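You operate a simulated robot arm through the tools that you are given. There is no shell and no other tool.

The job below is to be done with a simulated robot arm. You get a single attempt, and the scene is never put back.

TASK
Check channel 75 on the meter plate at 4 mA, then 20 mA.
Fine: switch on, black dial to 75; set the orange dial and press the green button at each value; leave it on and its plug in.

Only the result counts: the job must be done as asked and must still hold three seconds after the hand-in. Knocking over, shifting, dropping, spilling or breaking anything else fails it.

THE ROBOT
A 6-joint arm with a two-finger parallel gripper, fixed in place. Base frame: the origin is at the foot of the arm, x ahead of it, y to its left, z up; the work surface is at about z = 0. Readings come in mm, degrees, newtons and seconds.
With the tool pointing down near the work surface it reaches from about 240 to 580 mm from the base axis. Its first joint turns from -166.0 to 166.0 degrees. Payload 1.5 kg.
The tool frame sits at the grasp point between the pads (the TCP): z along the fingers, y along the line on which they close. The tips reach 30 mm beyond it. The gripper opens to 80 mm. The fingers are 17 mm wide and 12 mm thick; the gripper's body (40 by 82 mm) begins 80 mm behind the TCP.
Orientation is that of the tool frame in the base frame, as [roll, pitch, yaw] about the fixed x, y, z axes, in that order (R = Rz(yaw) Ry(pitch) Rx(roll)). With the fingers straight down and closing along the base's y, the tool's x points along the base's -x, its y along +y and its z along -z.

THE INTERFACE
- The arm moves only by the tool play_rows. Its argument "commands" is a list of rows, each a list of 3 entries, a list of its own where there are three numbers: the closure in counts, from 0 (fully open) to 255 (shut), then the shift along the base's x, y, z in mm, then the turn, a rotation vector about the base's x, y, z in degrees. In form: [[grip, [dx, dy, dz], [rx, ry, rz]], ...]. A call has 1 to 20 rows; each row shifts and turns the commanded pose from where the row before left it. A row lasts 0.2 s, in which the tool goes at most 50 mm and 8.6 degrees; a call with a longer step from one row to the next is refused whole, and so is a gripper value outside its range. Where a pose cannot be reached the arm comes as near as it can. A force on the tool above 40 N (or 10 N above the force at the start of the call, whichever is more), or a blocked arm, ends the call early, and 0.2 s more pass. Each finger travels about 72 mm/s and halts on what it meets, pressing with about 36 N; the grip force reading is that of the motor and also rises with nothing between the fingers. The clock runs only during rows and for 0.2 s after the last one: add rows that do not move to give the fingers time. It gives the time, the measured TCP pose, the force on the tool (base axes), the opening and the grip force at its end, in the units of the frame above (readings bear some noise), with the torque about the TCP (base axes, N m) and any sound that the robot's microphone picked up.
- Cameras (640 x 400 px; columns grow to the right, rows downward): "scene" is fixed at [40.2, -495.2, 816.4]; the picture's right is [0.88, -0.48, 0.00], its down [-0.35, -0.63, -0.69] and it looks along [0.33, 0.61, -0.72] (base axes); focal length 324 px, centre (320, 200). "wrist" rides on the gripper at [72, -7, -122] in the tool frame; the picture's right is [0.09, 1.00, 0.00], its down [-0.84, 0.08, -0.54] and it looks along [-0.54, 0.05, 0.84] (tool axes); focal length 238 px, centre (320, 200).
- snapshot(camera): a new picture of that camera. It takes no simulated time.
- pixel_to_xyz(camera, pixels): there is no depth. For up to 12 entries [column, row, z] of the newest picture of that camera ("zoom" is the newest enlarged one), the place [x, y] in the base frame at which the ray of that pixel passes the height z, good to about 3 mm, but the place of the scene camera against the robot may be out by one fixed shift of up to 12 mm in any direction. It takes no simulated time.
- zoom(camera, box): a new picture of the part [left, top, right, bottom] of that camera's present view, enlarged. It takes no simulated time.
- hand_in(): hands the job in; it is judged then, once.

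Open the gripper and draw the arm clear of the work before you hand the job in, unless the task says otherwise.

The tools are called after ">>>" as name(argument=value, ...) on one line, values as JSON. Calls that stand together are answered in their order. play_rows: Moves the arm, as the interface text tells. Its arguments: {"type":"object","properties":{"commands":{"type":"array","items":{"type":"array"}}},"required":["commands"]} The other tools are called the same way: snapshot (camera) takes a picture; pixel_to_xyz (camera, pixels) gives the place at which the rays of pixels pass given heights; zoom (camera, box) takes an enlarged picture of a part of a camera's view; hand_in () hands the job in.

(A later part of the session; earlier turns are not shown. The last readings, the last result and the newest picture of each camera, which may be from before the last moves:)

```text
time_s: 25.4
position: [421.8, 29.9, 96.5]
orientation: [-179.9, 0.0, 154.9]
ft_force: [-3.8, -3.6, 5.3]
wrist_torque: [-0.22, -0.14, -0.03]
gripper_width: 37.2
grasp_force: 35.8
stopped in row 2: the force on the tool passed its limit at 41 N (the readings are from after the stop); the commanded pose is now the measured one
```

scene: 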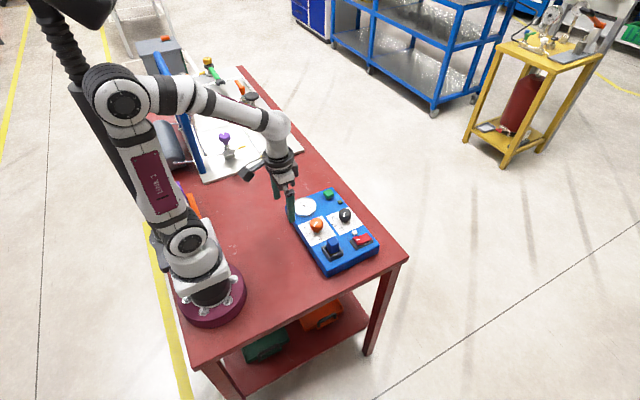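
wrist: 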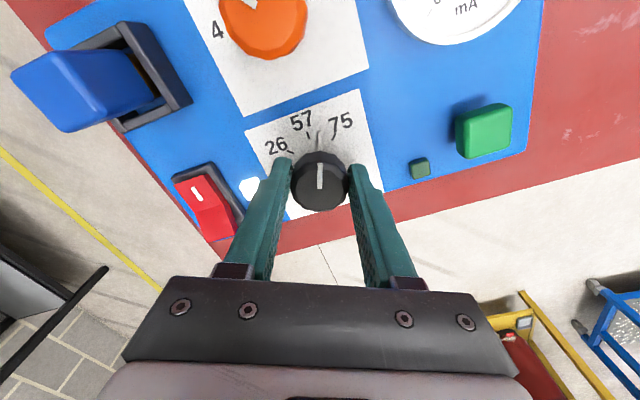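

A transient passed the force limit, but the load is now small (−3.8, −3.6, 5.3 N). I look at the scene before turning further.

>>> zoom(camera="scene", box=[315, 190, 375, 240])

>>> zoom(camera="wrist", box=[240, 80, 400, 220])

>>> zoom(camera="scene", box=[270, 175, 400, 285])

```text
8.00 times, centred on (345, 215) of scene
```

zoom: 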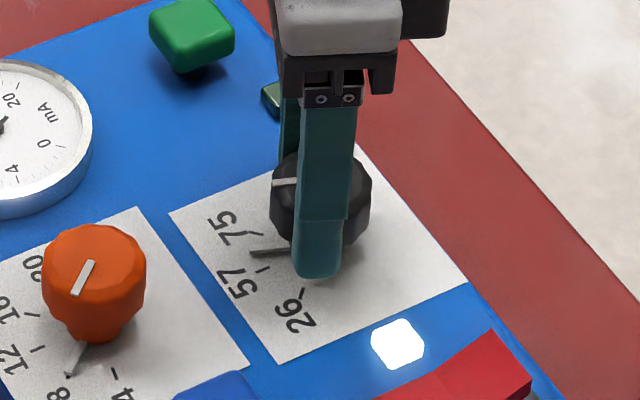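

```text
2.86 times, centred on (320, 150) of wrist
```

zoom: 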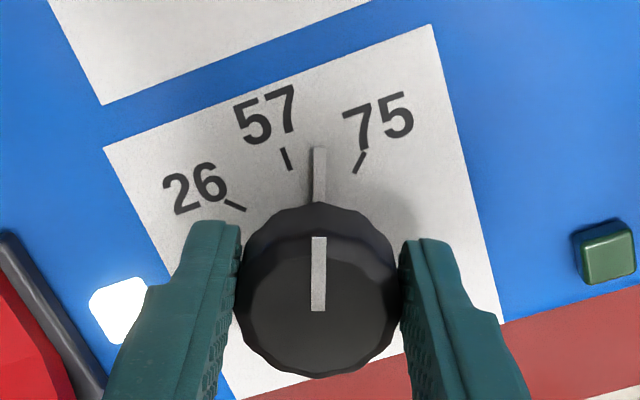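

```text
3.64 times, centred on (335, 230) of scene
```

zoom: 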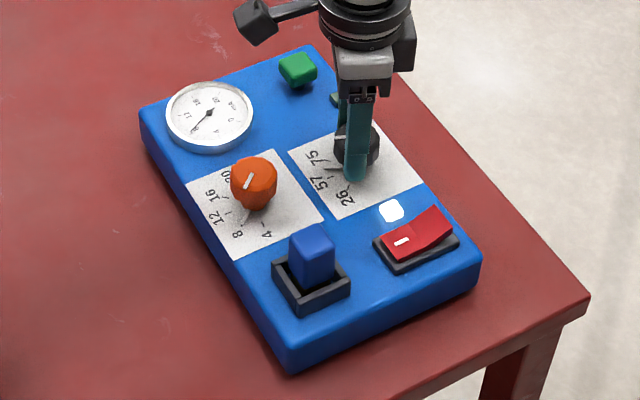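

The pointer stands between 57 and 75. I re-take the wrist zoom to measure tick and pointer bearings on the plate.

>>> zoom(camera="wrist", box=[240, 80, 400, 220])

>>> pixel_to_xyz(camera="zoom", pixels=[[226, 201, 55], [245, 210, 55], [283, 149, 55], [291, 169, 55], [364, 152, 55], [355, 173, 55], [319, 148, 55], [317, 200, 55], [104, 148, 55], [432, 25, 55], [319, 305, 87], [245, 397, 55]])

```text
2.86 times, centred on (320, 150) of wrist
```

zoom: 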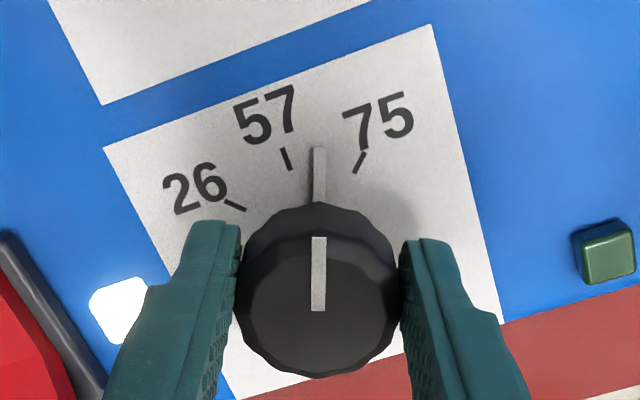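

```text
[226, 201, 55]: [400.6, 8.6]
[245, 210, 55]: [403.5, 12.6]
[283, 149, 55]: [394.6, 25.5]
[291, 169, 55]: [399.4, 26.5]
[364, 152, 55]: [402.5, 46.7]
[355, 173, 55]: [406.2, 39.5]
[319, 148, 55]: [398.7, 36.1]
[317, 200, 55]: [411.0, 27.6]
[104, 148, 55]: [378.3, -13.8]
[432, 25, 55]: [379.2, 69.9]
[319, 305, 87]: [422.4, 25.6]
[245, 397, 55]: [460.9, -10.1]
```

The pointer is at ≈23–25° with the 75 tick at ≈43°, so about 18° remain. I turn −14° gently and check.

>>> play_rows(commands=[[141, [0, 0, 0], [0, 0, -5]], [141, [0, 0, 0], [0, 0, -5]], [141, [0, 0, 0], [0, 0, -4]], [141, [0, 0, 0], [0, 0, 0]]])

>>> zoom(camera="wrist", box=[240, 80, 400, 220])

```text
time_s: 26.4
position: [421.8, 29.8, 97.3]
orientation: [179.9, 0.1, 140.8]
ft_force: [7.1, 10.4, 0.7]
wrist_torque: [0.32, -0.1, 0.02]
gripper_width: 37.2
grasp_force: 36.6
```

```text
2.86 times, centred on (320, 150) of wrist
```

zoom: 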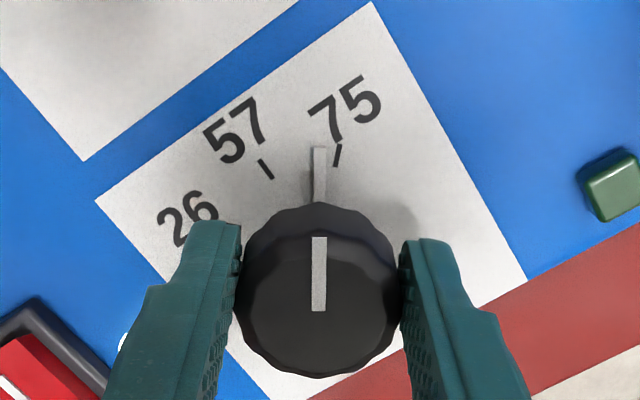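

Pointer is ≈9–12° short of the 75 tick (tick at (338,156), pointer column 319). I turn −9° more and recheck.

>>> play_rows(commands=[[141, [0.4, 0.6, 0], [0, 0, -4.5]], [141, [0, 0, 0], [0, 0, -4.5]], [141, [0, 0, 0], [0, 0, 0]]])

>>> zoom(camera="wrist", box=[280, 100, 360, 170])

>>> zoom(camera="scene", box=[315, 190, 375, 240])

```text
time_s: 27.2
position: [422.5, 30.0, 96.8]
orientation: [-179.9, 0.2, 131.8]
ft_force: [2.9, 11.2, 14.2]
wrist_torque: [0.3, -0.04, -0.02]
gripper_width: 37.1
grasp_force: 36.0
```

```text
5.71 times, centred on (320, 135) of wrist
```

zoom: 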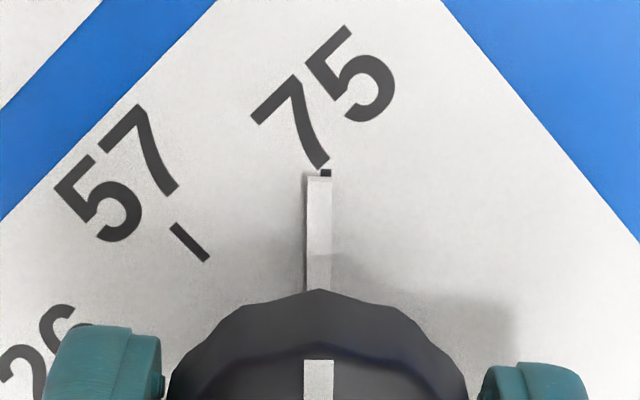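

```text
8.00 times, centred on (345, 215) of scene
```

zoom: 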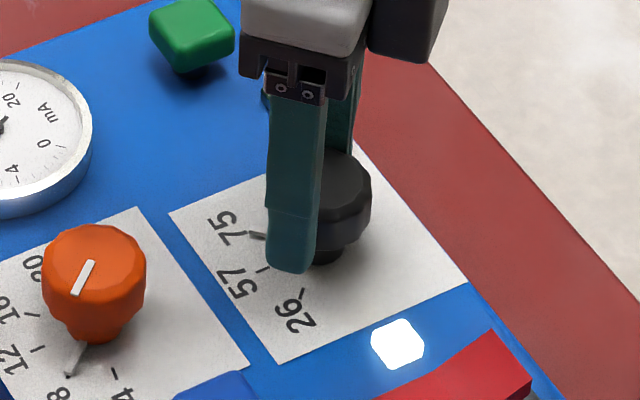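

The pointer nearly covers the 75 tick; the tick end at (326,172) is about 1.5° further. I turn −1.5° and recheck.

>>> play_rows(commands=[[141, [0, 0.4, 0], [0, 0, -1.5]], [141, [0, 0, 0], [0, 0, 0]]])

>>> zoom(camera="wrist", box=[280, 100, 360, 170])

```text
time_s: 27.8
position: [422.7, 31.1, 98.0]
orientation: [180.0, 0.1, 130.3]
ft_force: [2.0, 8.6, 25.6]
wrist_torque: [0.26, -0.12, -0.03]
gripper_width: 37.3
grasp_force: 35.4
```

```text
5.71 times, centred on (320, 135) of wrist
```

zoom: 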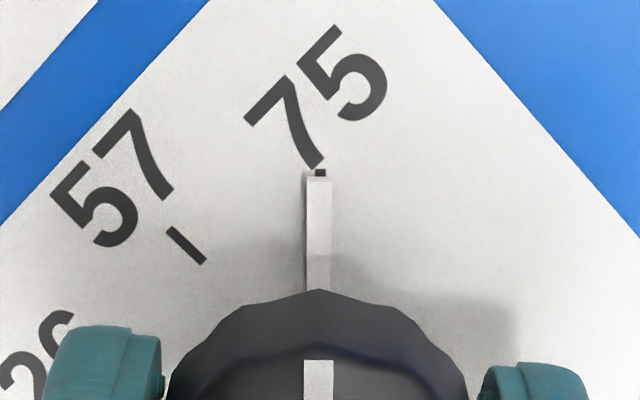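

Pointer and 75 tick are aligned (both at column ≈320). I release the knob and lift straight up.

>>> play_rows(commands=[[100, [0, 0, 0], [0, 0, 0]], [60, [0, 0, 0], [0, 0, 0]], [50, [0, 0, 0], [0, 0, 0]], [50, [0, 0, 0], [0, 0, 0]], [50, [0, 0, 10], [0, 0, 0]], [50, [0, 0, 20], [0, 0, 0]], [50, [0, 0, 25], [0, 0, 0]], [50, [0, 0, 25], [0, 0, 0]], [50, [0, 0, 0], [0, 0, 0]]])

>>> snapshot(camera="wrist")

>>> zoom(camera="scene", box=[270, 175, 400, 285])

```text
time_s: 29.8
position: [422.0, 30.7, 176.4]
orientation: [-179.7, 0.0, 130.3]
ft_force: [-0.4, 0.1, -0.1]
wrist_torque: [0.01, -0.02, 0.02]
gripper_width: 64.4
grasp_force: 0.2
```

```text
taken
```

wrist: 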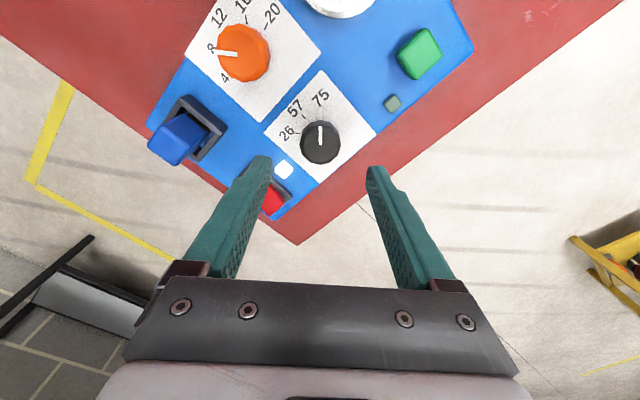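

```text
3.64 times, centred on (335, 230) of scene
```

zoom: 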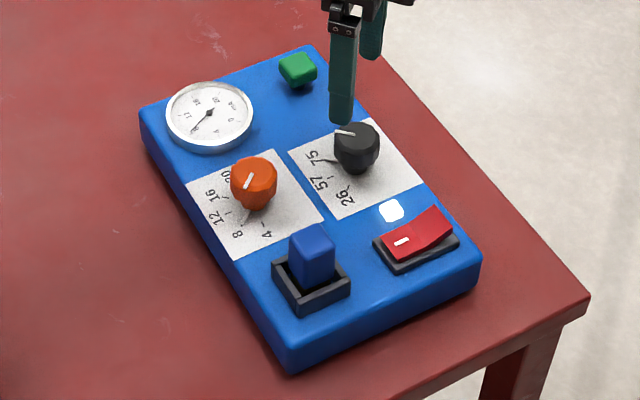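

Black pointer sits at 75 and nothing else changed. Now the orange dial (at 8): I move back to view it squarely, rotating the hand back to yaw 180.

>>> play_rows(commands=[[50, [-27, 0.3, 0], [0, 0, 8.3]], [50, [-27, 0.3, 0], [0, 0, 8.3]], [50, [-27, 0.3, 0], [0, 0, 8.3]], [50, [-27, 0.3, 0], [0, 0, 8.3]], [50, [-27, 0, 0], [0, 0, 8.3]], [50, [-27, 0, 0], [0, 0, 8.2]], [50, [0, 0, 0], [0, 0, 0]], [50, [0, 0, 0], [0, 0, 0]]])

>>> snapshot(camera="wrist")

>>> zoom(camera="wrist", box=[230, 130, 410, 270])

```text
time_s: 31.6
position: [259.6, 30.0, 177.2]
orientation: [-179.9, -0.1, -179.8]
ft_force: [0.5, 0.0, -0.8]
wrist_torque: [0.02, 0.01, 0.03]
gripper_width: 64.1
grasp_force: 0.0
```

```text
taken
```

wrist: 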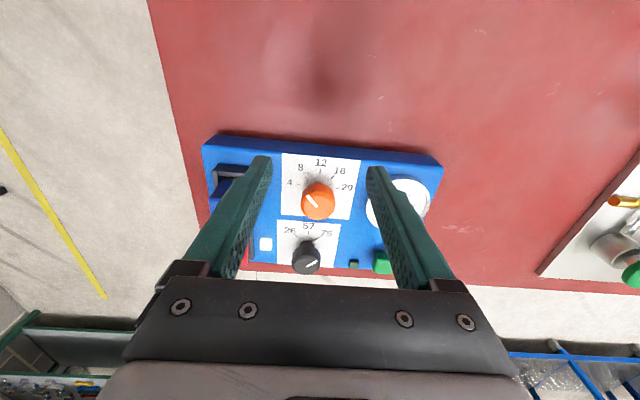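

```text
2.86 times, centred on (320, 200) of wrist
```

zoom: 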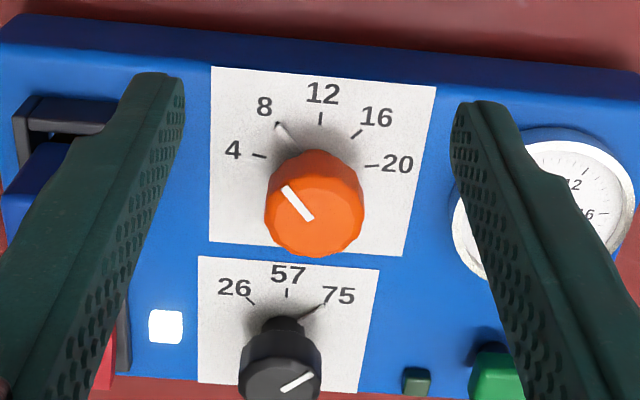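

I measure the orange plate's corners, ticks, and knob top in this zoom.

>>> pixel_to_xyz(camera="zoom", pixels=[[211, 66, 55], [436, 86, 55], [209, 242, 55], [403, 256, 55], [259, 156, 55], [280, 125, 55], [320, 118, 55], [357, 134, 55], [372, 165, 55], [315, 210, 87], [280, 381, 87], [198, 256, 55]])

```text
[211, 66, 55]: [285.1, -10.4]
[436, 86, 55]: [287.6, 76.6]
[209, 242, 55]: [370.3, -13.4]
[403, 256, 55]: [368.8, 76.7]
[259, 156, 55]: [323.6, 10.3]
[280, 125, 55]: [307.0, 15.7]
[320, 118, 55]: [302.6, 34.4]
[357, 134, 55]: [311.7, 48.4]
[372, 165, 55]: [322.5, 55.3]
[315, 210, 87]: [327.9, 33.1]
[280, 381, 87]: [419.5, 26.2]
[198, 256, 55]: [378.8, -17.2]
```

Orange axis is ≈(328, 33); ticks at ≈ −79°, −39°, 0°, 40°, 78°. I move above it with the hand turned +40° so the camera lines up with the pointer at 8, then lower to TCP z≈115 for a check.

>>> play_rows(commands=[[50, [14, 0.8, 0], [0, 0, 8]], [50, [14, 0.8, 0], [0, 0, 8]], [50, [14, 0.8, 0], [0, 0, 8]], [50, [14, 0.8, 0], [0, 0, 8]], [50, [14, 0.8, 0], [0, 0, 8]], [50, [0, 0, -20], [0, 0, 0]], [50, [0, 0, -20], [0, 0, 0]], [50, [0, 0, -20], [0, 0, 0]], [50, [0, 0, 0], [0, 0, 0]], [50, [0, 0, 0], [0, 0, 0]]])

>>> snapshot(camera="wrist")

>>> zoom(camera="scene", box=[285, 195, 355, 255])

```text
time_s: 33.8
position: [329.5, 34.7, 118.6]
orientation: [-179.8, 0.1, -140.0]
ft_force: [0.5, -0.1, -0.8]
wrist_torque: [0.02, -0.02, 0.01]
gripper_width: 64.6
grasp_force: 0.1
```

```text
taken
```

wrist: 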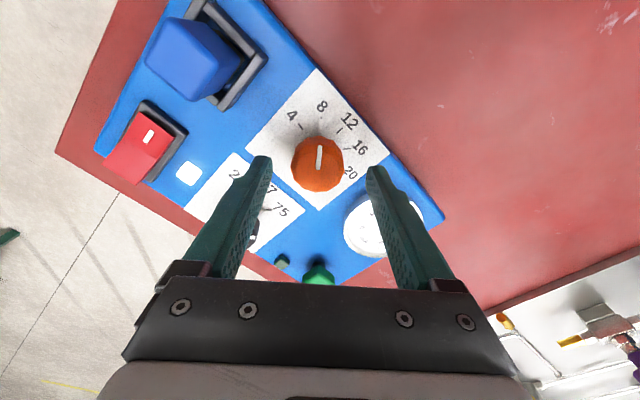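

```text
6.67 times, centred on (320, 225) of scene
```

zoom: 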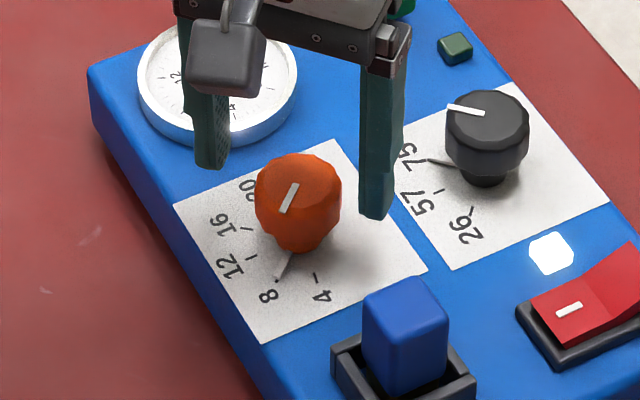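

Good alignment (finger midpoint ≈(294,185) vs knob top (298,183)). I nudge +1 mm x, descend to z≈97 and close.

>>> play_rows(commands=[[50, [1, 0, -6], [0, 0, 0]], [50, [0, 0, -6], [0, 0, 0]], [50, [0, 0, -5], [0, 0, 0]], [50, [0, 0, -4], [0, 0, 0]], [50, [0, 0, 0], [0, 0, 0]], [120, [0, 0, 0], [0, 0, 0]], [141, [0, 0, 0], [0, 0, 0]], [141, [0, 0, 0], [0, 0, 0]], [141, [0, 0, 0], [0, 0, 0]]])

>>> zoom(camera="scene", box=[285, 195, 355, 255])

>>> zoom(camera="wrist", box=[240, 80, 400, 220])

```text
time_s: 35.8
position: [330.6, 35.1, 96.1]
orientation: [-179.8, 0.0, -140.1]
ft_force: [3.6, -4.4, -2.4]
wrist_torque: [-0.1, -0.09, 0.0]
gripper_width: 41.5
grasp_force: 3.2
```

```text
6.67 times, centred on (320, 225) of scene
```

zoom: 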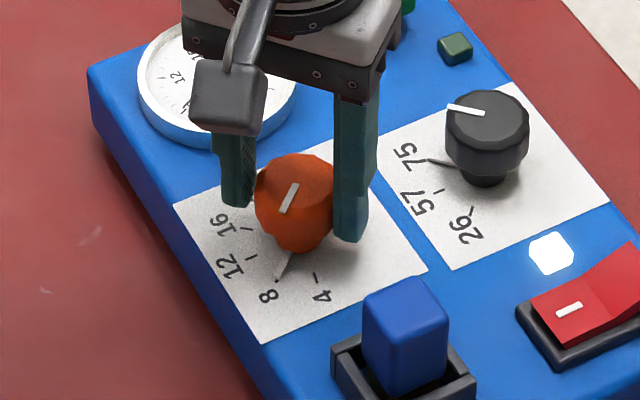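

```text
2.86 times, centred on (320, 150) of wrist
```

zoom: 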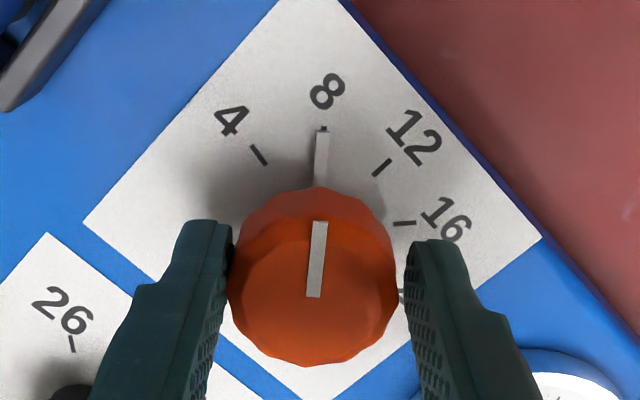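

Contact at 41.5 mm with light force; the lateral load (3.6, −4.4) N means a slight shift to (+x, −y). I shift 0.4 mm and let the grip build.

>>> play_rows(commands=[[150, [0.25, -0.3, 0], [0, 0, 0]], [150, [0, 0, 0], [0, 0, 0]], [150, [0, 0, 0], [0, 0, 0]]])

```text
time_s: 36.6
position: [331.4, 35.4, 95.3]
orientation: [-179.9, 0.1, -139.9]
ft_force: [6.4, -4.5, 2.2]
wrist_torque: [-0.12, -0.22, 0.03]
gripper_width: 39.6
grasp_force: 3.6
```

Grip force still only 3.6 N at 39.6 mm; I close a bit more and wait.

>>> play_rows(commands=[[180, [0, 0, 0], [0, 0, 0]], [180, [0, 0, 0], [0, 0, 0]], [180, [0, 0, 0], [0, 0, 0]]])

>>> zoom(camera="wrist", box=[240, 80, 400, 220])

```text
time_s: 37.4
position: [330.8, 35.3, 94.0]
orientation: [-179.8, 0.0, -140.0]
ft_force: [10.8, -14.9, -5.9]
wrist_torque: [-0.29, -0.16, -0.08]
gripper_width: 39.8
grasp_force: 9.1
```

```text
2.86 times, centred on (320, 150) of wrist
```

zoom: 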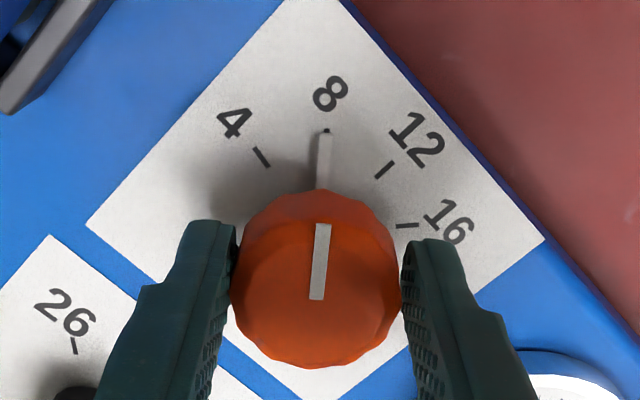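

Grip scales with commanded closure (9 N at 180). I recentre by (+0.7, −0.8) mm and raise closure to 200.

>>> play_rows(commands=[[200, [0.7, -0.8, 0], [0, 0, 0]], [200, [0, 0, 0], [0, 0, 0]]])

```text
time_s: 38.0
position: [332.7, 33.8, 95.4]
orientation: [-179.9, -0.1, -139.9]
ft_force: [10.9, -14.7, 0.2]
wrist_torque: [-0.3, -0.29, -0.03]
gripper_width: 37.3
grasp_force: 35.9
```

Firm grip now (37.3 mm, 35.9 N); lateral load still (10.9, −14.7), so shift again (+0.7, −0.8) and begin turning +8°.

>>> play_rows(commands=[[200, [0.7, -0.8, 0], [0, 0, 0]], [200, [0, 0, 0], [0, 0, 0]]])

```text
time_s: 38.6
position: [331.7, 33.3, 94.4]
orientation: [-179.9, 0.0, -140.0]
ft_force: [2.5, 17.8, -0.6]
wrist_torque: [0.47, 0.06, -0.01]
gripper_width: 37.7
grasp_force: 36.6
```

Slight overshoot: shift +0.7 mm in y and turn +8°, then +8°.

>>> play_rows(commands=[[200, [0, 0.8, 0], [0, 0, 0]], [200, [0, 0, 0], [0, 0, 7]], [200, [0, 0, 0], [0, 0, 7]], [200, [0, 0, 0], [0, 0, 0]]])

>>> zoom(camera="wrist", box=[240, 80, 400, 220])

>>> zoom(camera="scene", box=[270, 175, 400, 285])

```text
time_s: 39.6
position: [331.1, 34.0, 96.2]
orientation: [180.0, -0.1, -125.9]
ft_force: [-13.1, -12.6, 20.1]
wrist_torque: [-0.33, 0.32, 0.03]
gripper_width: 37.6
grasp_force: 35.4
```

```text
2.86 times, centred on (320, 150) of wrist
```

zoom: 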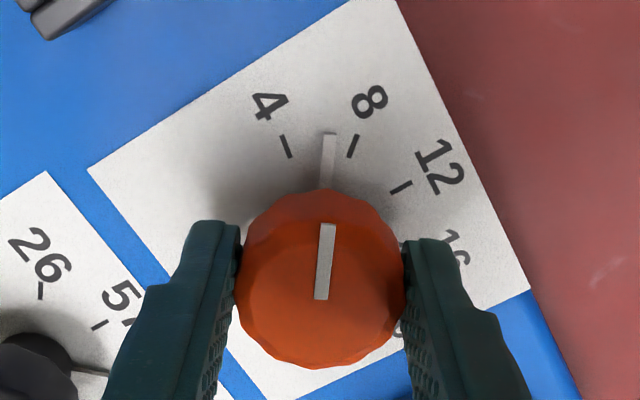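

```text
3.64 times, centred on (335, 230) of scene
```

zoom: 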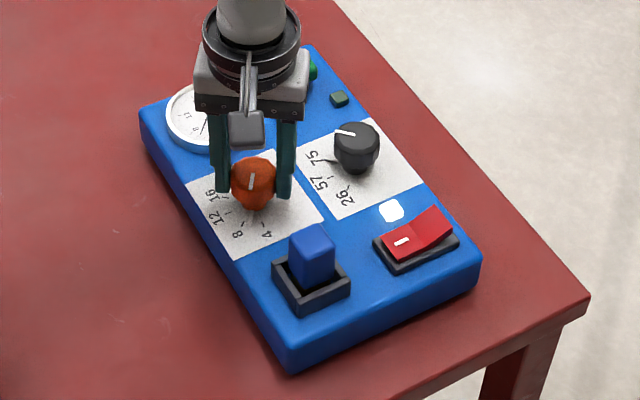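

Dial follows: pointer is between 8 and 4. I continue +14° with a small shift.

>>> play_rows(commands=[[200, [-0.5, -0.5, 0], [0, 0, 0]], [200, [0, 0, 0], [0, 0, 7]], [200, [0, 0, 0], [0, 0, 7]], [200, [0, 0, 0], [0, 0, 0]]])

>>> zoom(camera="wrist", box=[240, 80, 400, 220])

```text
time_s: 40.6
position: [330.7, 34.2, 95.4]
orientation: [-179.9, 0.0, -111.9]
ft_force: [0.3, -2.5, -0.2]
wrist_torque: [0.08, -0.04, 0.05]
gripper_width: 37.4
grasp_force: 36.0
```

```text
2.86 times, centred on (320, 150) of wrist
```

zoom: 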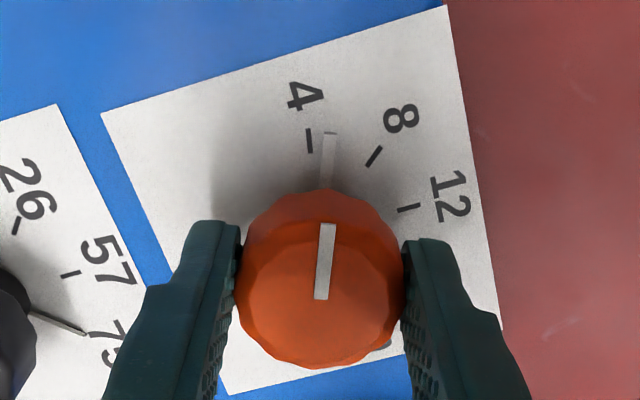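

Forces are near zero; the 4 tick (310,141) is ~11° from the pointer (329,137). I turn +10° and check.

>>> play_rows(commands=[[200, [0, 0, 0], [0, 0, 5]], [200, [0, 0, 0], [0, 0, 5]], [200, [0, 0, 0], [0, 0, 0]]])

>>> zoom(camera="wrist", box=[280, 100, 360, 170])

```text
time_s: 41.4
position: [330.2, 34.1, 94.5]
orientation: [-179.9, 0.0, -101.9]
ft_force: [1.2, -6.4, -0.2]
wrist_torque: [-0.15, -0.05, 0.02]
gripper_width: 37.3
grasp_force: 36.2
```

```text
5.71 times, centred on (320, 135) of wrist
```

zoom: 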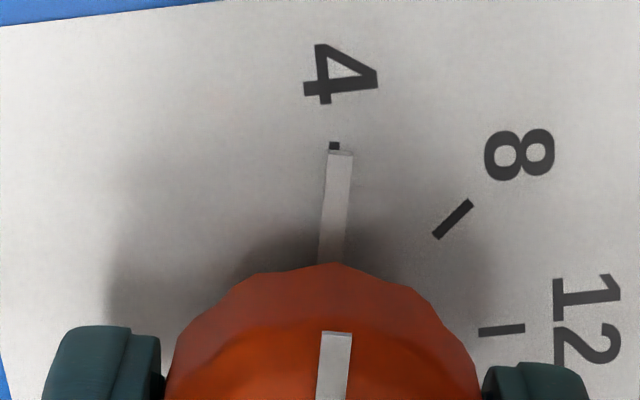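

The 4 tick end (334,146) is ~1.5° beyond the pointer (340,153). I turn +1.5° and recheck.

>>> play_rows(commands=[[200, [0, 0, 0], [0, 0, 1.5]], [200, [0, 0, 0], [0, 0, 0]]])

>>> zoom(camera="wrist", box=[280, 100, 360, 170])

>>> zoom(camera="scene", box=[285, 185, 355, 255])

```text
time_s: 42.0
position: [332.5, 34.0, 95.5]
orientation: [-180.0, -0.1, -100.4]
ft_force: [1.8, -11.6, 0.7]
wrist_torque: [-0.33, -0.01, 0.02]
gripper_width: 37.1
grasp_force: 36.1
```

```text
5.71 times, centred on (320, 135) of wrist
```

zoom: 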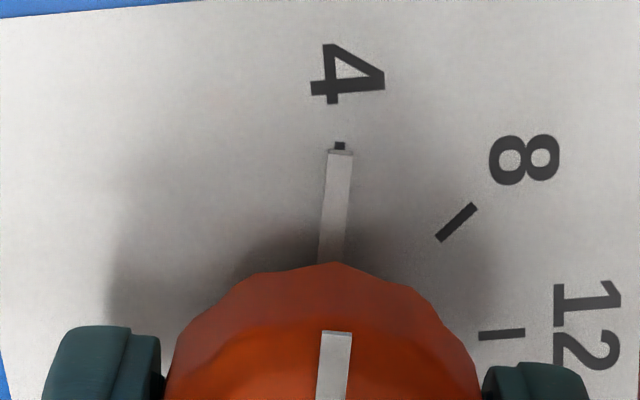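

```text
5.71 times, centred on (320, 220) of scene
```

zoom: 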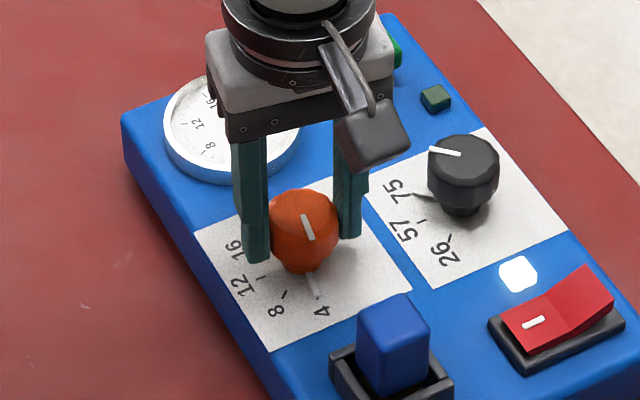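

Pointer and 4 tick are aligned (both column ≈340). I release, lift, and read the meter.

>>> play_rows(commands=[[130, [0, 0, 0], [0, 0, 0]], [90, [0, 0, 0], [0, 0, 0]], [50, [0, 0, 0], [0, 0, 0]], [50, [0, 0, 0], [0, 0, 0]], [50, [0, 0, 10], [0, 0, 0]], [50, [0, 0, 20], [0, 0, 0]], [50, [0, 0, 25], [0, 0, 0]], [50, [0, 0, 25], [0, 0, 0]], [50, [0, 0, 0], [0, 0, 0]]])

>>> zoom(camera="scene", box=[285, 185, 355, 255])

>>> snapshot(camera="wrist")

```text
time_s: 44.0
position: [332.3, 32.7, 176.2]
orientation: [-179.9, 0.0, -100.5]
ft_force: [-0.2, -0.5, 0.1]
wrist_torque: [0.0, -0.02, 0.0]
gripper_width: 64.4
grasp_force: 0.0
```

```text
5.71 times, centred on (320, 220) of scene
```

zoom: 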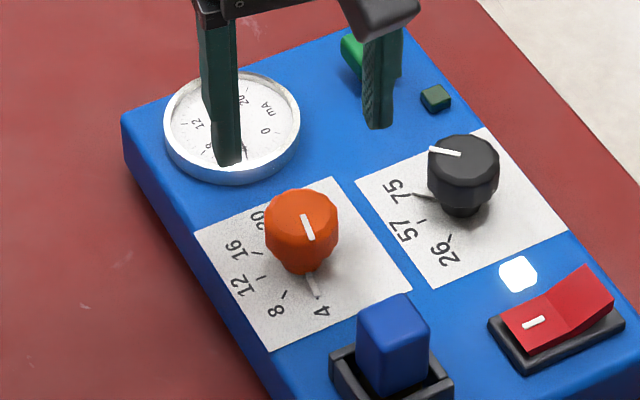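

```text
taken
```

wrist: 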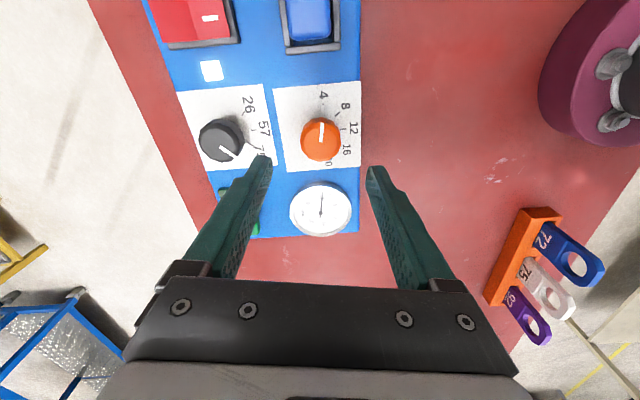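

I zoom on the gauge at (321, 210) in the wrist view and the dials to verify the reading.

>>> zoom(camera="wrist", box=[280, 170, 365, 245])

>>> zoom(camera="wrist", box=[170, 80, 370, 245])

```text
5.33 times, centred on (322, 208) of wrist
```

zoom: 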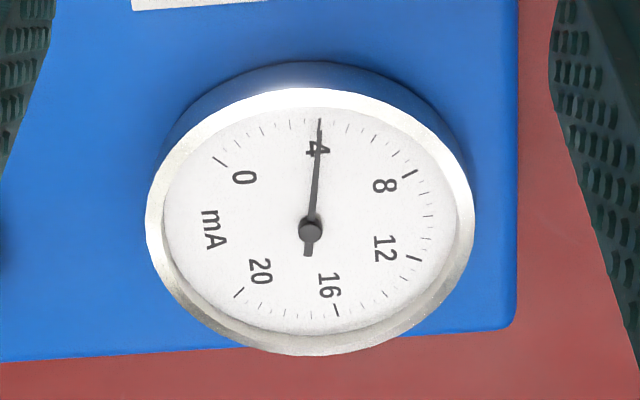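

```text
2.42 times, centred on (270, 162) of wrist
```

zoom: 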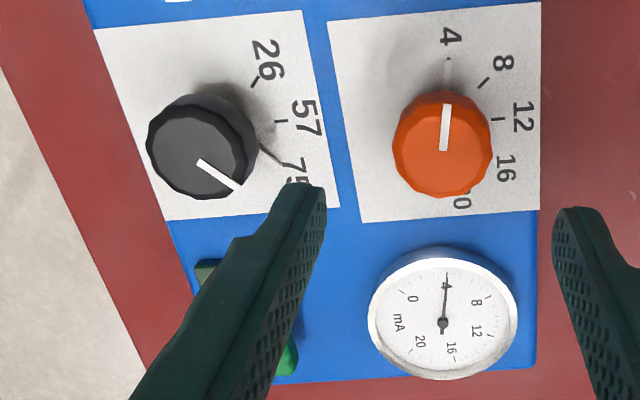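

Meter reads exactly 4 mA and the black dial is on 75. Next: green button. I close the gripper, rotate back to yaw 180 and move to a spot where I can view it.

>>> play_rows(commands=[[150, [2, 10.2, 0], [0, 0, -8]], [255, [2, 10.2, 0], [0, 0, -8]], [255, [2, 10.2, 0], [0, 0, -8]], [255, [2, 10.2, 0], [0, 0, -8]], [255, [2, 10.2, 0], [0, 0, -8]], [255, [2, 10.2, 0], [0, 0, -8]], [255, [2, 10.2, 0], [0, 0, -8]], [255, [2, 10.2, 0], [0, 0, -8]], [255, [2, 10.2, 0], [0, 0, -8]], [255, [0, 10.2, 0], [0, 0, -7.5]], [255, [0, 0, 0], [0, 0, 0]], [255, [0, 0, 0], [0, 0, 0]]])

>>> snapshot(camera="wrist")

>>> zoom(camera="scene", box=[290, 170, 360, 230])

```text
time_s: 46.6
position: [349.5, 134.7, 175.6]
orientation: [-179.9, 0.0, 179.9]
ft_force: [0.0, -0.6, 0.0]
wrist_torque: [-0.01, 0.03, 0.0]
gripper_width: 0.0
grasp_force: 21.5
```

```text
taken
```

wrist: 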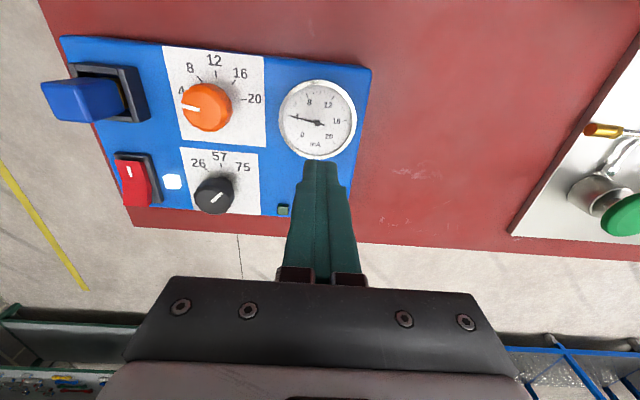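

```text
6.67 times, centred on (325, 200) of scene
```

zoom: 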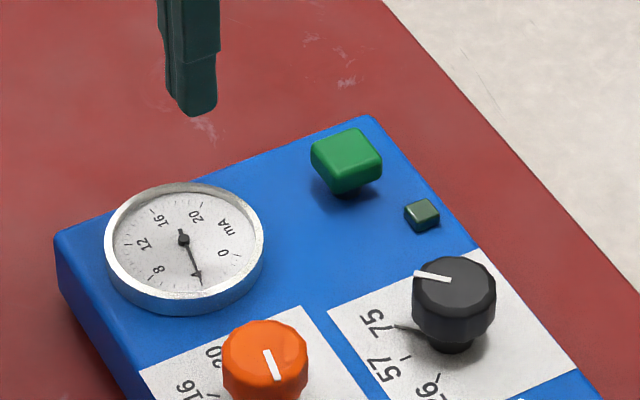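

The button is hidden from the wrist camera here but visible in the scene at ≈(329, 192). I query it at several heights.

>>> pixel_to_xyz(camera="scene", pixels=[[329.05, 192.05, 60], [329.05, 192.05, 65], [329.05, 192.05, 70], [329.05, 192.05, 75], [329.05, 192.05, 80], [340.5, 202, 60], [340.5, 202, 55]])

```text
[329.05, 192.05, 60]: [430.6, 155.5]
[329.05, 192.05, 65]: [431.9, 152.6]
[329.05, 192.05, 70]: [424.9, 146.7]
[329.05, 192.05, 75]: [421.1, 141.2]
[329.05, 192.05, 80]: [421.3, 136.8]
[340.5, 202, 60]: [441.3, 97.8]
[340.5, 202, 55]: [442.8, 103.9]
```

I open the gripper to look between the fingers at the button from here.

>>> play_rows(commands=[[0, [0, 0, 0], [0, 0, 0]], [0, [0, 0, 0], [0, 0, 0]], [0, [0, 0, 0], [0, 0, 0]], [0, [0, 0, 0], [0, 0, 0]]])

>>> snapshot(camera="wrist")

>>> zoom(camera="wrist", box=[250, 140, 390, 240])

```text
time_s: 47.6
position: [350.1, 134.2, 175.5]
orientation: [-179.8, 0.0, -179.9]
ft_force: [0.4, 0.2, 0.5]
wrist_torque: [0.0, -0.03, 0.03]
gripper_width: 79.9
grasp_force: 0.2
```

```text
taken
```

wrist: 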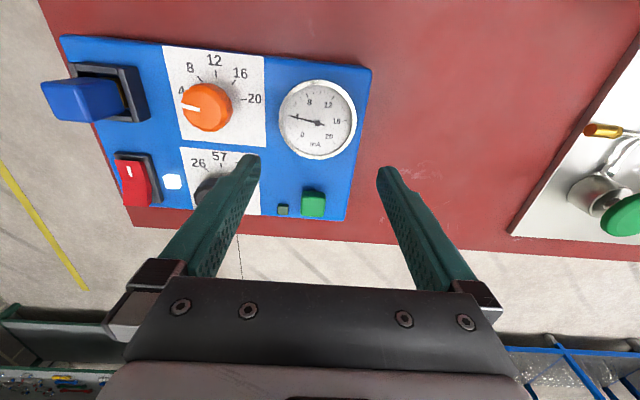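

```text
4.00 times, centred on (320, 190) of wrist
```

zoom: 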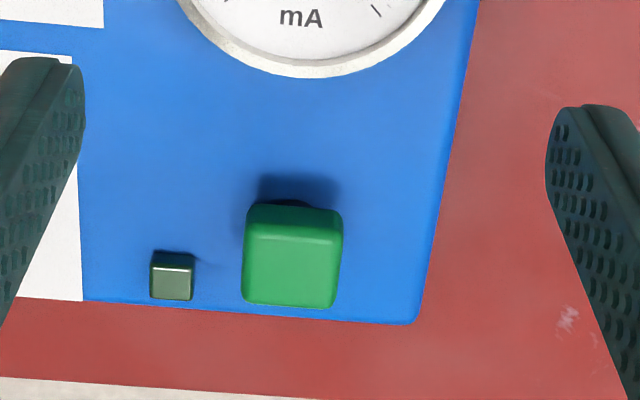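

The button's top face spans rows 238–305, columns 243–342 in the zoom; I query its centre at candidate heights.

>>> pixel_to_xyz(camera="zoom", pixels=[[291, 272, 65], [291, 272, 70], [291, 272, 75], [291, 272, 80], [291, 238, 75], [291, 305, 75], [243, 272, 75], [341, 272, 75], [172, 282, 60], [415, 323, 55]])

```text
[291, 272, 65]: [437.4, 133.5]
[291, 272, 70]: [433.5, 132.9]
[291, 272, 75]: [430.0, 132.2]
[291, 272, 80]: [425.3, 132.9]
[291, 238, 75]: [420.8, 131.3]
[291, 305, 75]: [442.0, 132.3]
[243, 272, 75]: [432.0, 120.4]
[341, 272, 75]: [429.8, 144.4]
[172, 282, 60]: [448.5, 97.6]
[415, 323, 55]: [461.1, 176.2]
```

Button centre ≈(430, 133), top z≈77. I close the gripper, move above it and lower to tip z≈100 to check.

>>> play_rows(commands=[[255, [27, 0, 0], [0, 0, 0]], [255, [27, 0, 0], [0, 0, 0]], [255, [27, 0, 0], [0, 0, 0]], [255, [0, 0, -15], [0, 0, 0]], [255, [0, 0, -15], [0, 0, 0]], [255, [0, 0, -15], [0, 0, 0]], [255, [0, 0, 0], [0, 0, 0]], [255, [0, 0, 0], [0, 0, 0]]])

>>> zoom(camera="scene", box=[295, 165, 365, 225])

>>> zoom(camera="wrist", box=[250, 80, 390, 200])

```text
time_s: 49.4
position: [431.5, 136.8, 130.5]
orientation: [-179.9, 0.0, -180.0]
ft_force: [0.2, 0.4, 0.1]
wrist_torque: [-0.03, 0.01, -0.02]
gripper_width: 0.3
grasp_force: 21.8
```

```text
6.67 times, centred on (330, 195) of scene
```

zoom: 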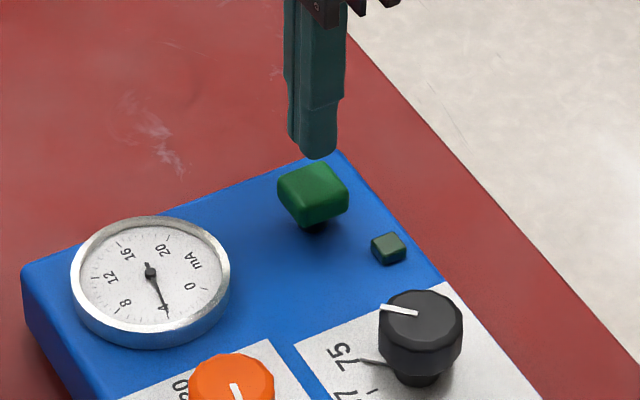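

```text
3.33 times, centred on (320, 140) of wrist
```

zoom: 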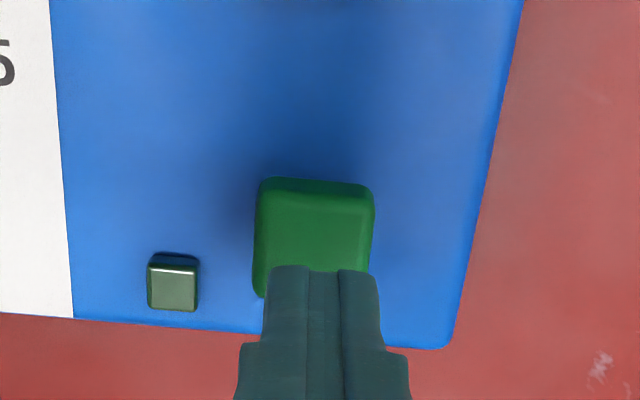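

Tip is almost centred; I shift (−2, −1.5) mm and lower to tip z≈83, just above the button.

>>> play_rows(commands=[[255, [-2, -1.5, 0], [0, 0, 0]], [255, [0, 0, -6], [0, 0, 0]], [255, [0, 0, -6], [0, 0, 0]], [255, [0, 0, -5], [0, 0, 0]], [255, [0, 0, 0], [0, 0, 0]]])

>>> zoom(camera="scene", box=[305, 170, 355, 215])

```text
time_s: 50.6
position: [428.9, 135.0, 113.8]
orientation: [-179.9, 0.0, 179.9]
ft_force: [-0.3, -0.5, 0.4]
wrist_torque: [-0.01, 0.01, 0.0]
gripper_width: 0.0
grasp_force: 21.3
```

```text
8.89 times, centred on (330, 192) of scene
```

zoom: 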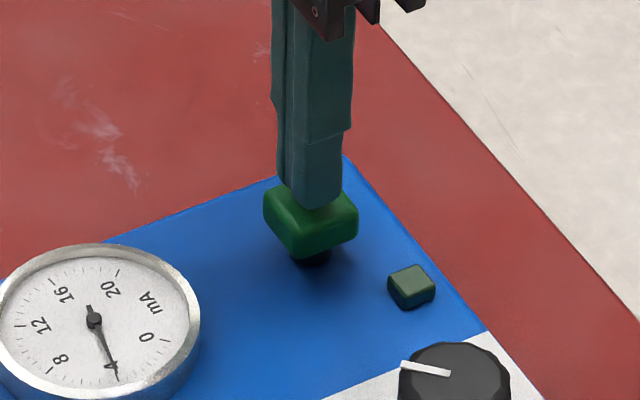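

Tip is centred over the button. I press in 1.5–2 mm steps while watching force and the small lamp.

>>> play_rows(commands=[[255, [0, 0, -2], [0, 0, 0]], [255, [0, 0, -2], [0, 0, 0]], [255, [0, 0, -2], [0, 0, 0]]])

>>> zoom(camera="scene", box=[305, 170, 355, 215])

```text
time_s: 51.4
position: [428.3, 134.2, 106.5]
orientation: [-179.9, -0.1, 180.0]
ft_force: [-0.5, -0.8, 0.0]
wrist_torque: [0.02, 0.04, 0.03]
gripper_width: 0.0
grasp_force: 21.4
```

```text
8.89 times, centred on (330, 192) of scene
```

zoom: 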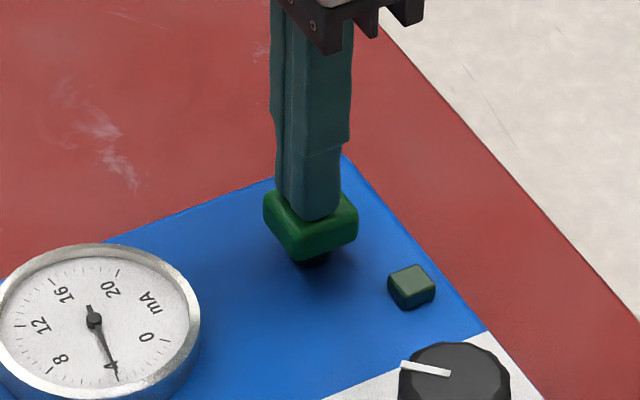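

Still no contact force at tip z≈76.5 (force ≈0). I keep descending in 1.5 mm steps.

>>> play_rows(commands=[[255, [0, 0, -1.5], [0, 0, 0]], [255, [0, 0, -1.5], [0, 0, 0]]])

>>> zoom(camera="scene", box=[305, 170, 355, 215])

```text
time_s: 52.0
position: [430.1, 134.3, 104.6]
orientation: [-179.9, 0.1, -180.0]
ft_force: [0.8, -0.6, 2.3]
wrist_torque: [0.0, -0.01, -0.03]
gripper_width: 0.0
grasp_force: 21.7
```

```text
8.89 times, centred on (330, 192) of scene
```

zoom: 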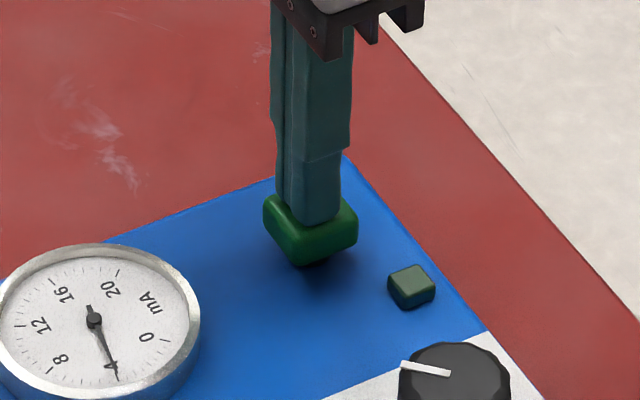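

Contact now: force z ≈2.3 N and the button has begun to sink. I continue pressing 2 mm.

>>> play_rows(commands=[[255, [0, 0, -1], [0, 0, 0]], [255, [0, 0, -1], [0, 0, 0]]])

>>> zoom(camera="scene", box=[305, 170, 355, 215])

```text
time_s: 52.6
position: [428.7, 134.5, 102.8]
orientation: [-179.9, 0.0, -179.9]
ft_force: [1.6, -0.7, 2.5]
wrist_torque: [0.03, -0.01, -0.01]
gripper_width: 0.2
grasp_force: 21.2
```

```text
8.89 times, centred on (330, 192) of scene
```

zoom: 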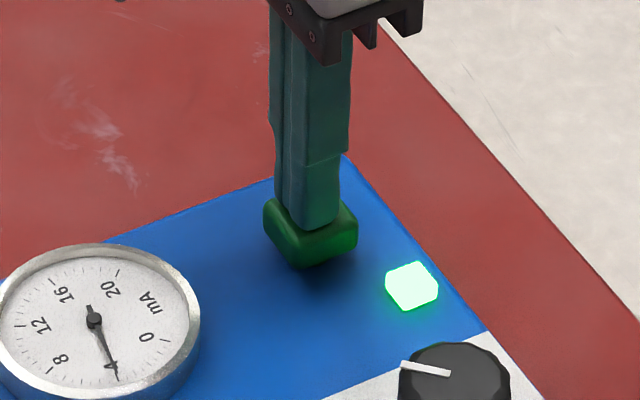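

The small lamp lit green: the press at 4 mA registered. I lift off straight up.

>>> play_rows(commands=[[255, [0, 0, 4], [0, 0, 0]], [255, [0, 0, 15], [0, 0, 0]], [255, [0, 0, 25], [0, 0, 0]], [255, [0, 0, 28], [0, 0, 0]], [255, [0, 0, 0], [0, 0, 0]]])

>>> zoom(camera="scene", box=[270, 170, 400, 280])

```text
time_s: 53.8
position: [430.0, 134.5, 174.9]
orientation: [-180.0, 0.0, -180.0]
ft_force: [0.2, -0.1, -1.5]
wrist_torque: [0.02, 0.03, -0.02]
gripper_width: 0.0
grasp_force: 21.5
```

```text
3.64 times, centred on (335, 225) of scene
```

zoom: 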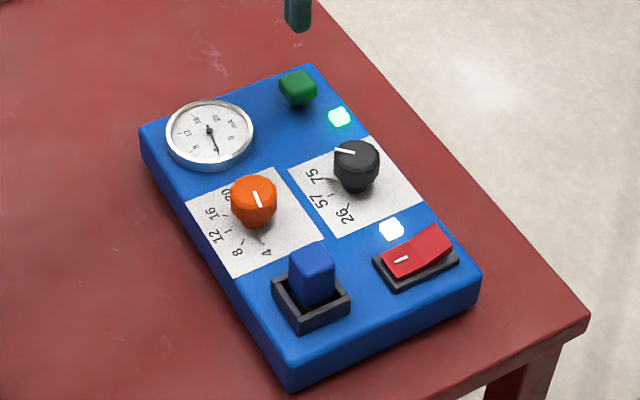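

Green lamp remains lit and the dials are unchanged. Now I return above the orange knob with yaw +79.5° (same orientation as when I released it) and the gripper open to ~64 mm.

>>> play_rows(commands=[[255, [-9.8, -10.05, 0], [0, 0, 7.95]], [150, [-9.8, -10.05, 0], [0, 0, 7.95]], [50, [-9.8, -10.05, 0], [0, 0, 7.95]], [50, [-9.8, -10.05, 0], [0, 0, 7.95]], [50, [-9.8, -10.05, 0], [0, 0, 7.95]], [50, [-9.8, -10.05, 0], [0, 0, 7.95]], [50, [-9.8, -10.05, 0], [0, 0, 7.95]], [50, [-9.8, -10.05, 0], [0, 0, 7.95]], [50, [-9.8, -10.05, 0], [0, 0, 7.95]], [50, [-9.8, -10.05, 0], [0, 0, 7.95]], [50, [0, 0, -20], [0, 0, 0]], [50, [0, 0, -20], [0, 0, 0]], [50, [0, 0, -18], [0, 0, 0]], [50, [0, 0, 0], [0, 0, 0]], [50, [0, 0, 0], [0, 0, 0]]])

>>> zoom(camera="scene", box=[285, 185, 355, 255])

>>> snapshot(camera="wrist")

```text
time_s: 57.0
position: [331.4, 33.6, 116.7]
orientation: [-179.9, 0.0, -100.5]
ft_force: [0.2, 0.7, 0.2]
wrist_torque: [-0.02, 0.01, -0.01]
gripper_width: 64.3
grasp_force: 0.1
```

```text
5.71 times, centred on (320, 220) of scene
```

zoom: 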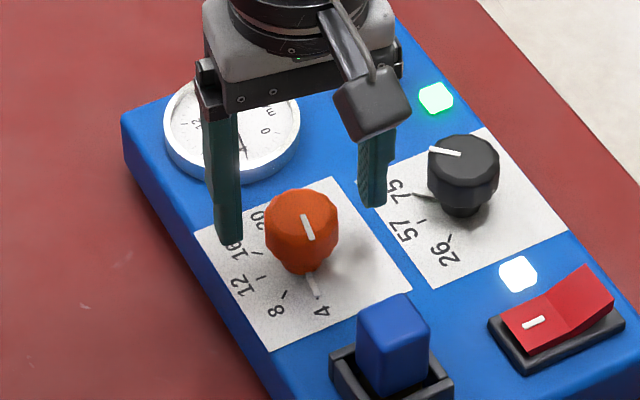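

```text
taken
```

wrist: 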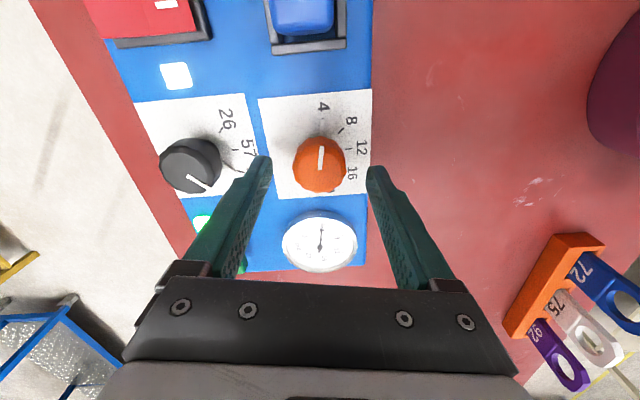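

Fingers straddle the orange knob (columns 262/375, knob 320). I descend to z≈96 and close with moderate closure.

>>> play_rows(commands=[[50, [0, 0, -6], [0, 0, 0]], [50, [0, 0, -6], [0, 0, 0]], [50, [0, 0, -5], [0, 0, 0]], [50, [0, 0, -3.5], [0, 0, 0]], [50, [0, 0, 0], [0, 0, 0]], [120, [0, 0, 0], [0, 0, 0]], [160, [0, 0, 0], [0, 0, 0]], [200, [0, 0, 0], [0, 0, 0]], [200, [0, 0, 0], [0, 0, 0]]])

>>> zoom(camera="wrist", box=[240, 80, 400, 220])

```text
time_s: 59.0
position: [331.8, 32.8, 96.0]
orientation: [-179.8, 0.0, -100.4]
ft_force: [17.6, -2.7, 0.0]
wrist_torque: [-0.12, -0.48, -0.01]
gripper_width: 37.6
grasp_force: 36.3
```

```text
2.86 times, centred on (320, 150) of wrist
```

zoom: 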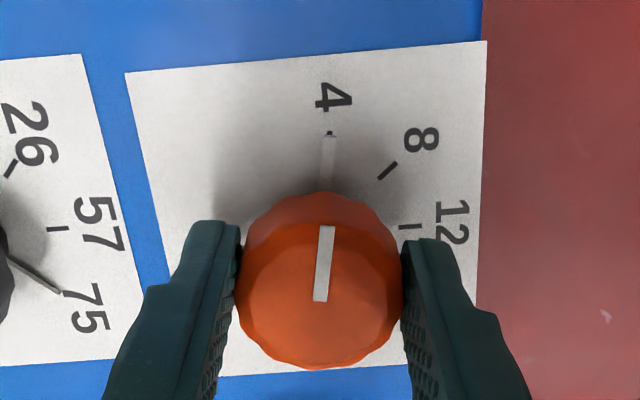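

Gripped (36 N); lateral +17.6 N in x, so shift +1.1 mm x, then turn −14°.

>>> play_rows(commands=[[200, [1.1, 0, 0], [0, 0, 0]], [200, [0, 0, 0], [0, 0, -7]], [200, [0, 0, 0], [0, 0, -7]], [200, [0, 0, 0], [0, 0, 0]]])

```text
time_s: 60.0
position: [331.8, 32.5, 97.1]
orientation: [-180.0, 0.1, -114.6]
ft_force: [6.5, 9.3, -0.3]
wrist_torque: [0.3, -0.2, -0.04]
gripper_width: 37.6
grasp_force: 35.4
```

Loads are modest (6.5, 9.3 N). Small shift (+0.4, +0.6) and turn another −21°.

>>> play_rows(commands=[[200, [0.4, 0.6, 0], [0, 0, -7]], [200, [0, 0, 0], [0, 0, -7]], [200, [0, 0, 0], [0, 0, -7]], [200, [0, 0, 0], [0, 0, 0]]])

```text
time_s: 61.0
position: [331.2, 32.6, 96.7]
orientation: [179.9, -0.1, -135.6]
ft_force: [-19.8, 11.7, 14.4]
wrist_torque: [0.08, 0.71, 0.01]
gripper_width: 37.8
grasp_force: 36.2
```

Force (−19.8, 11.7) N along the finger line; shift (−1.0, +0.8) mm and read before more turning.

>>> play_rows(commands=[[200, [-1.0, 0.8, 0], [0, 0, 0]], [200, [0, 0, 0], [0, 0, 0]]])

>>> zoom(camera="wrist", box=[240, 80, 400, 220])

>>> zoom(camera="scene", box=[270, 175, 400, 285])

```text
time_s: 61.6
position: [330.7, 33.9, 96.2]
orientation: [-179.8, 0.1, -135.5]
ft_force: [-16.4, -20.7, 4.4]
wrist_torque: [-0.58, 0.42, -0.04]
gripper_width: 37.8
grasp_force: 35.7
```

```text
2.86 times, centred on (320, 150) of wrist
```

zoom: 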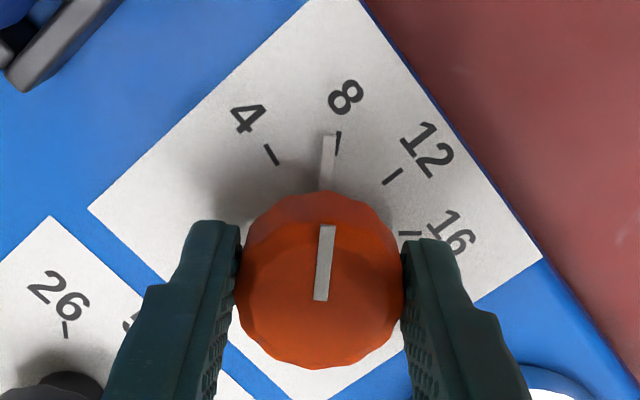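

```text
3.64 times, centred on (335, 230) of scene
```

zoom: 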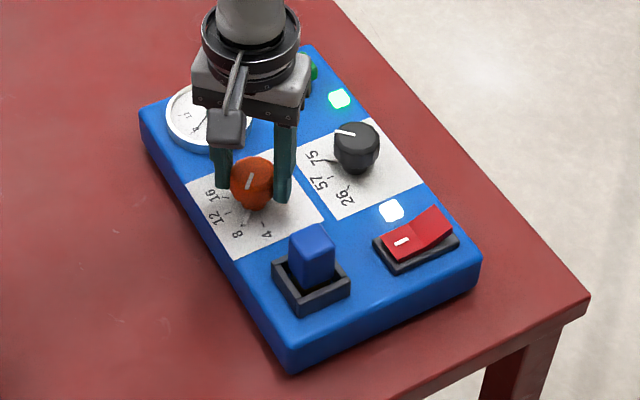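

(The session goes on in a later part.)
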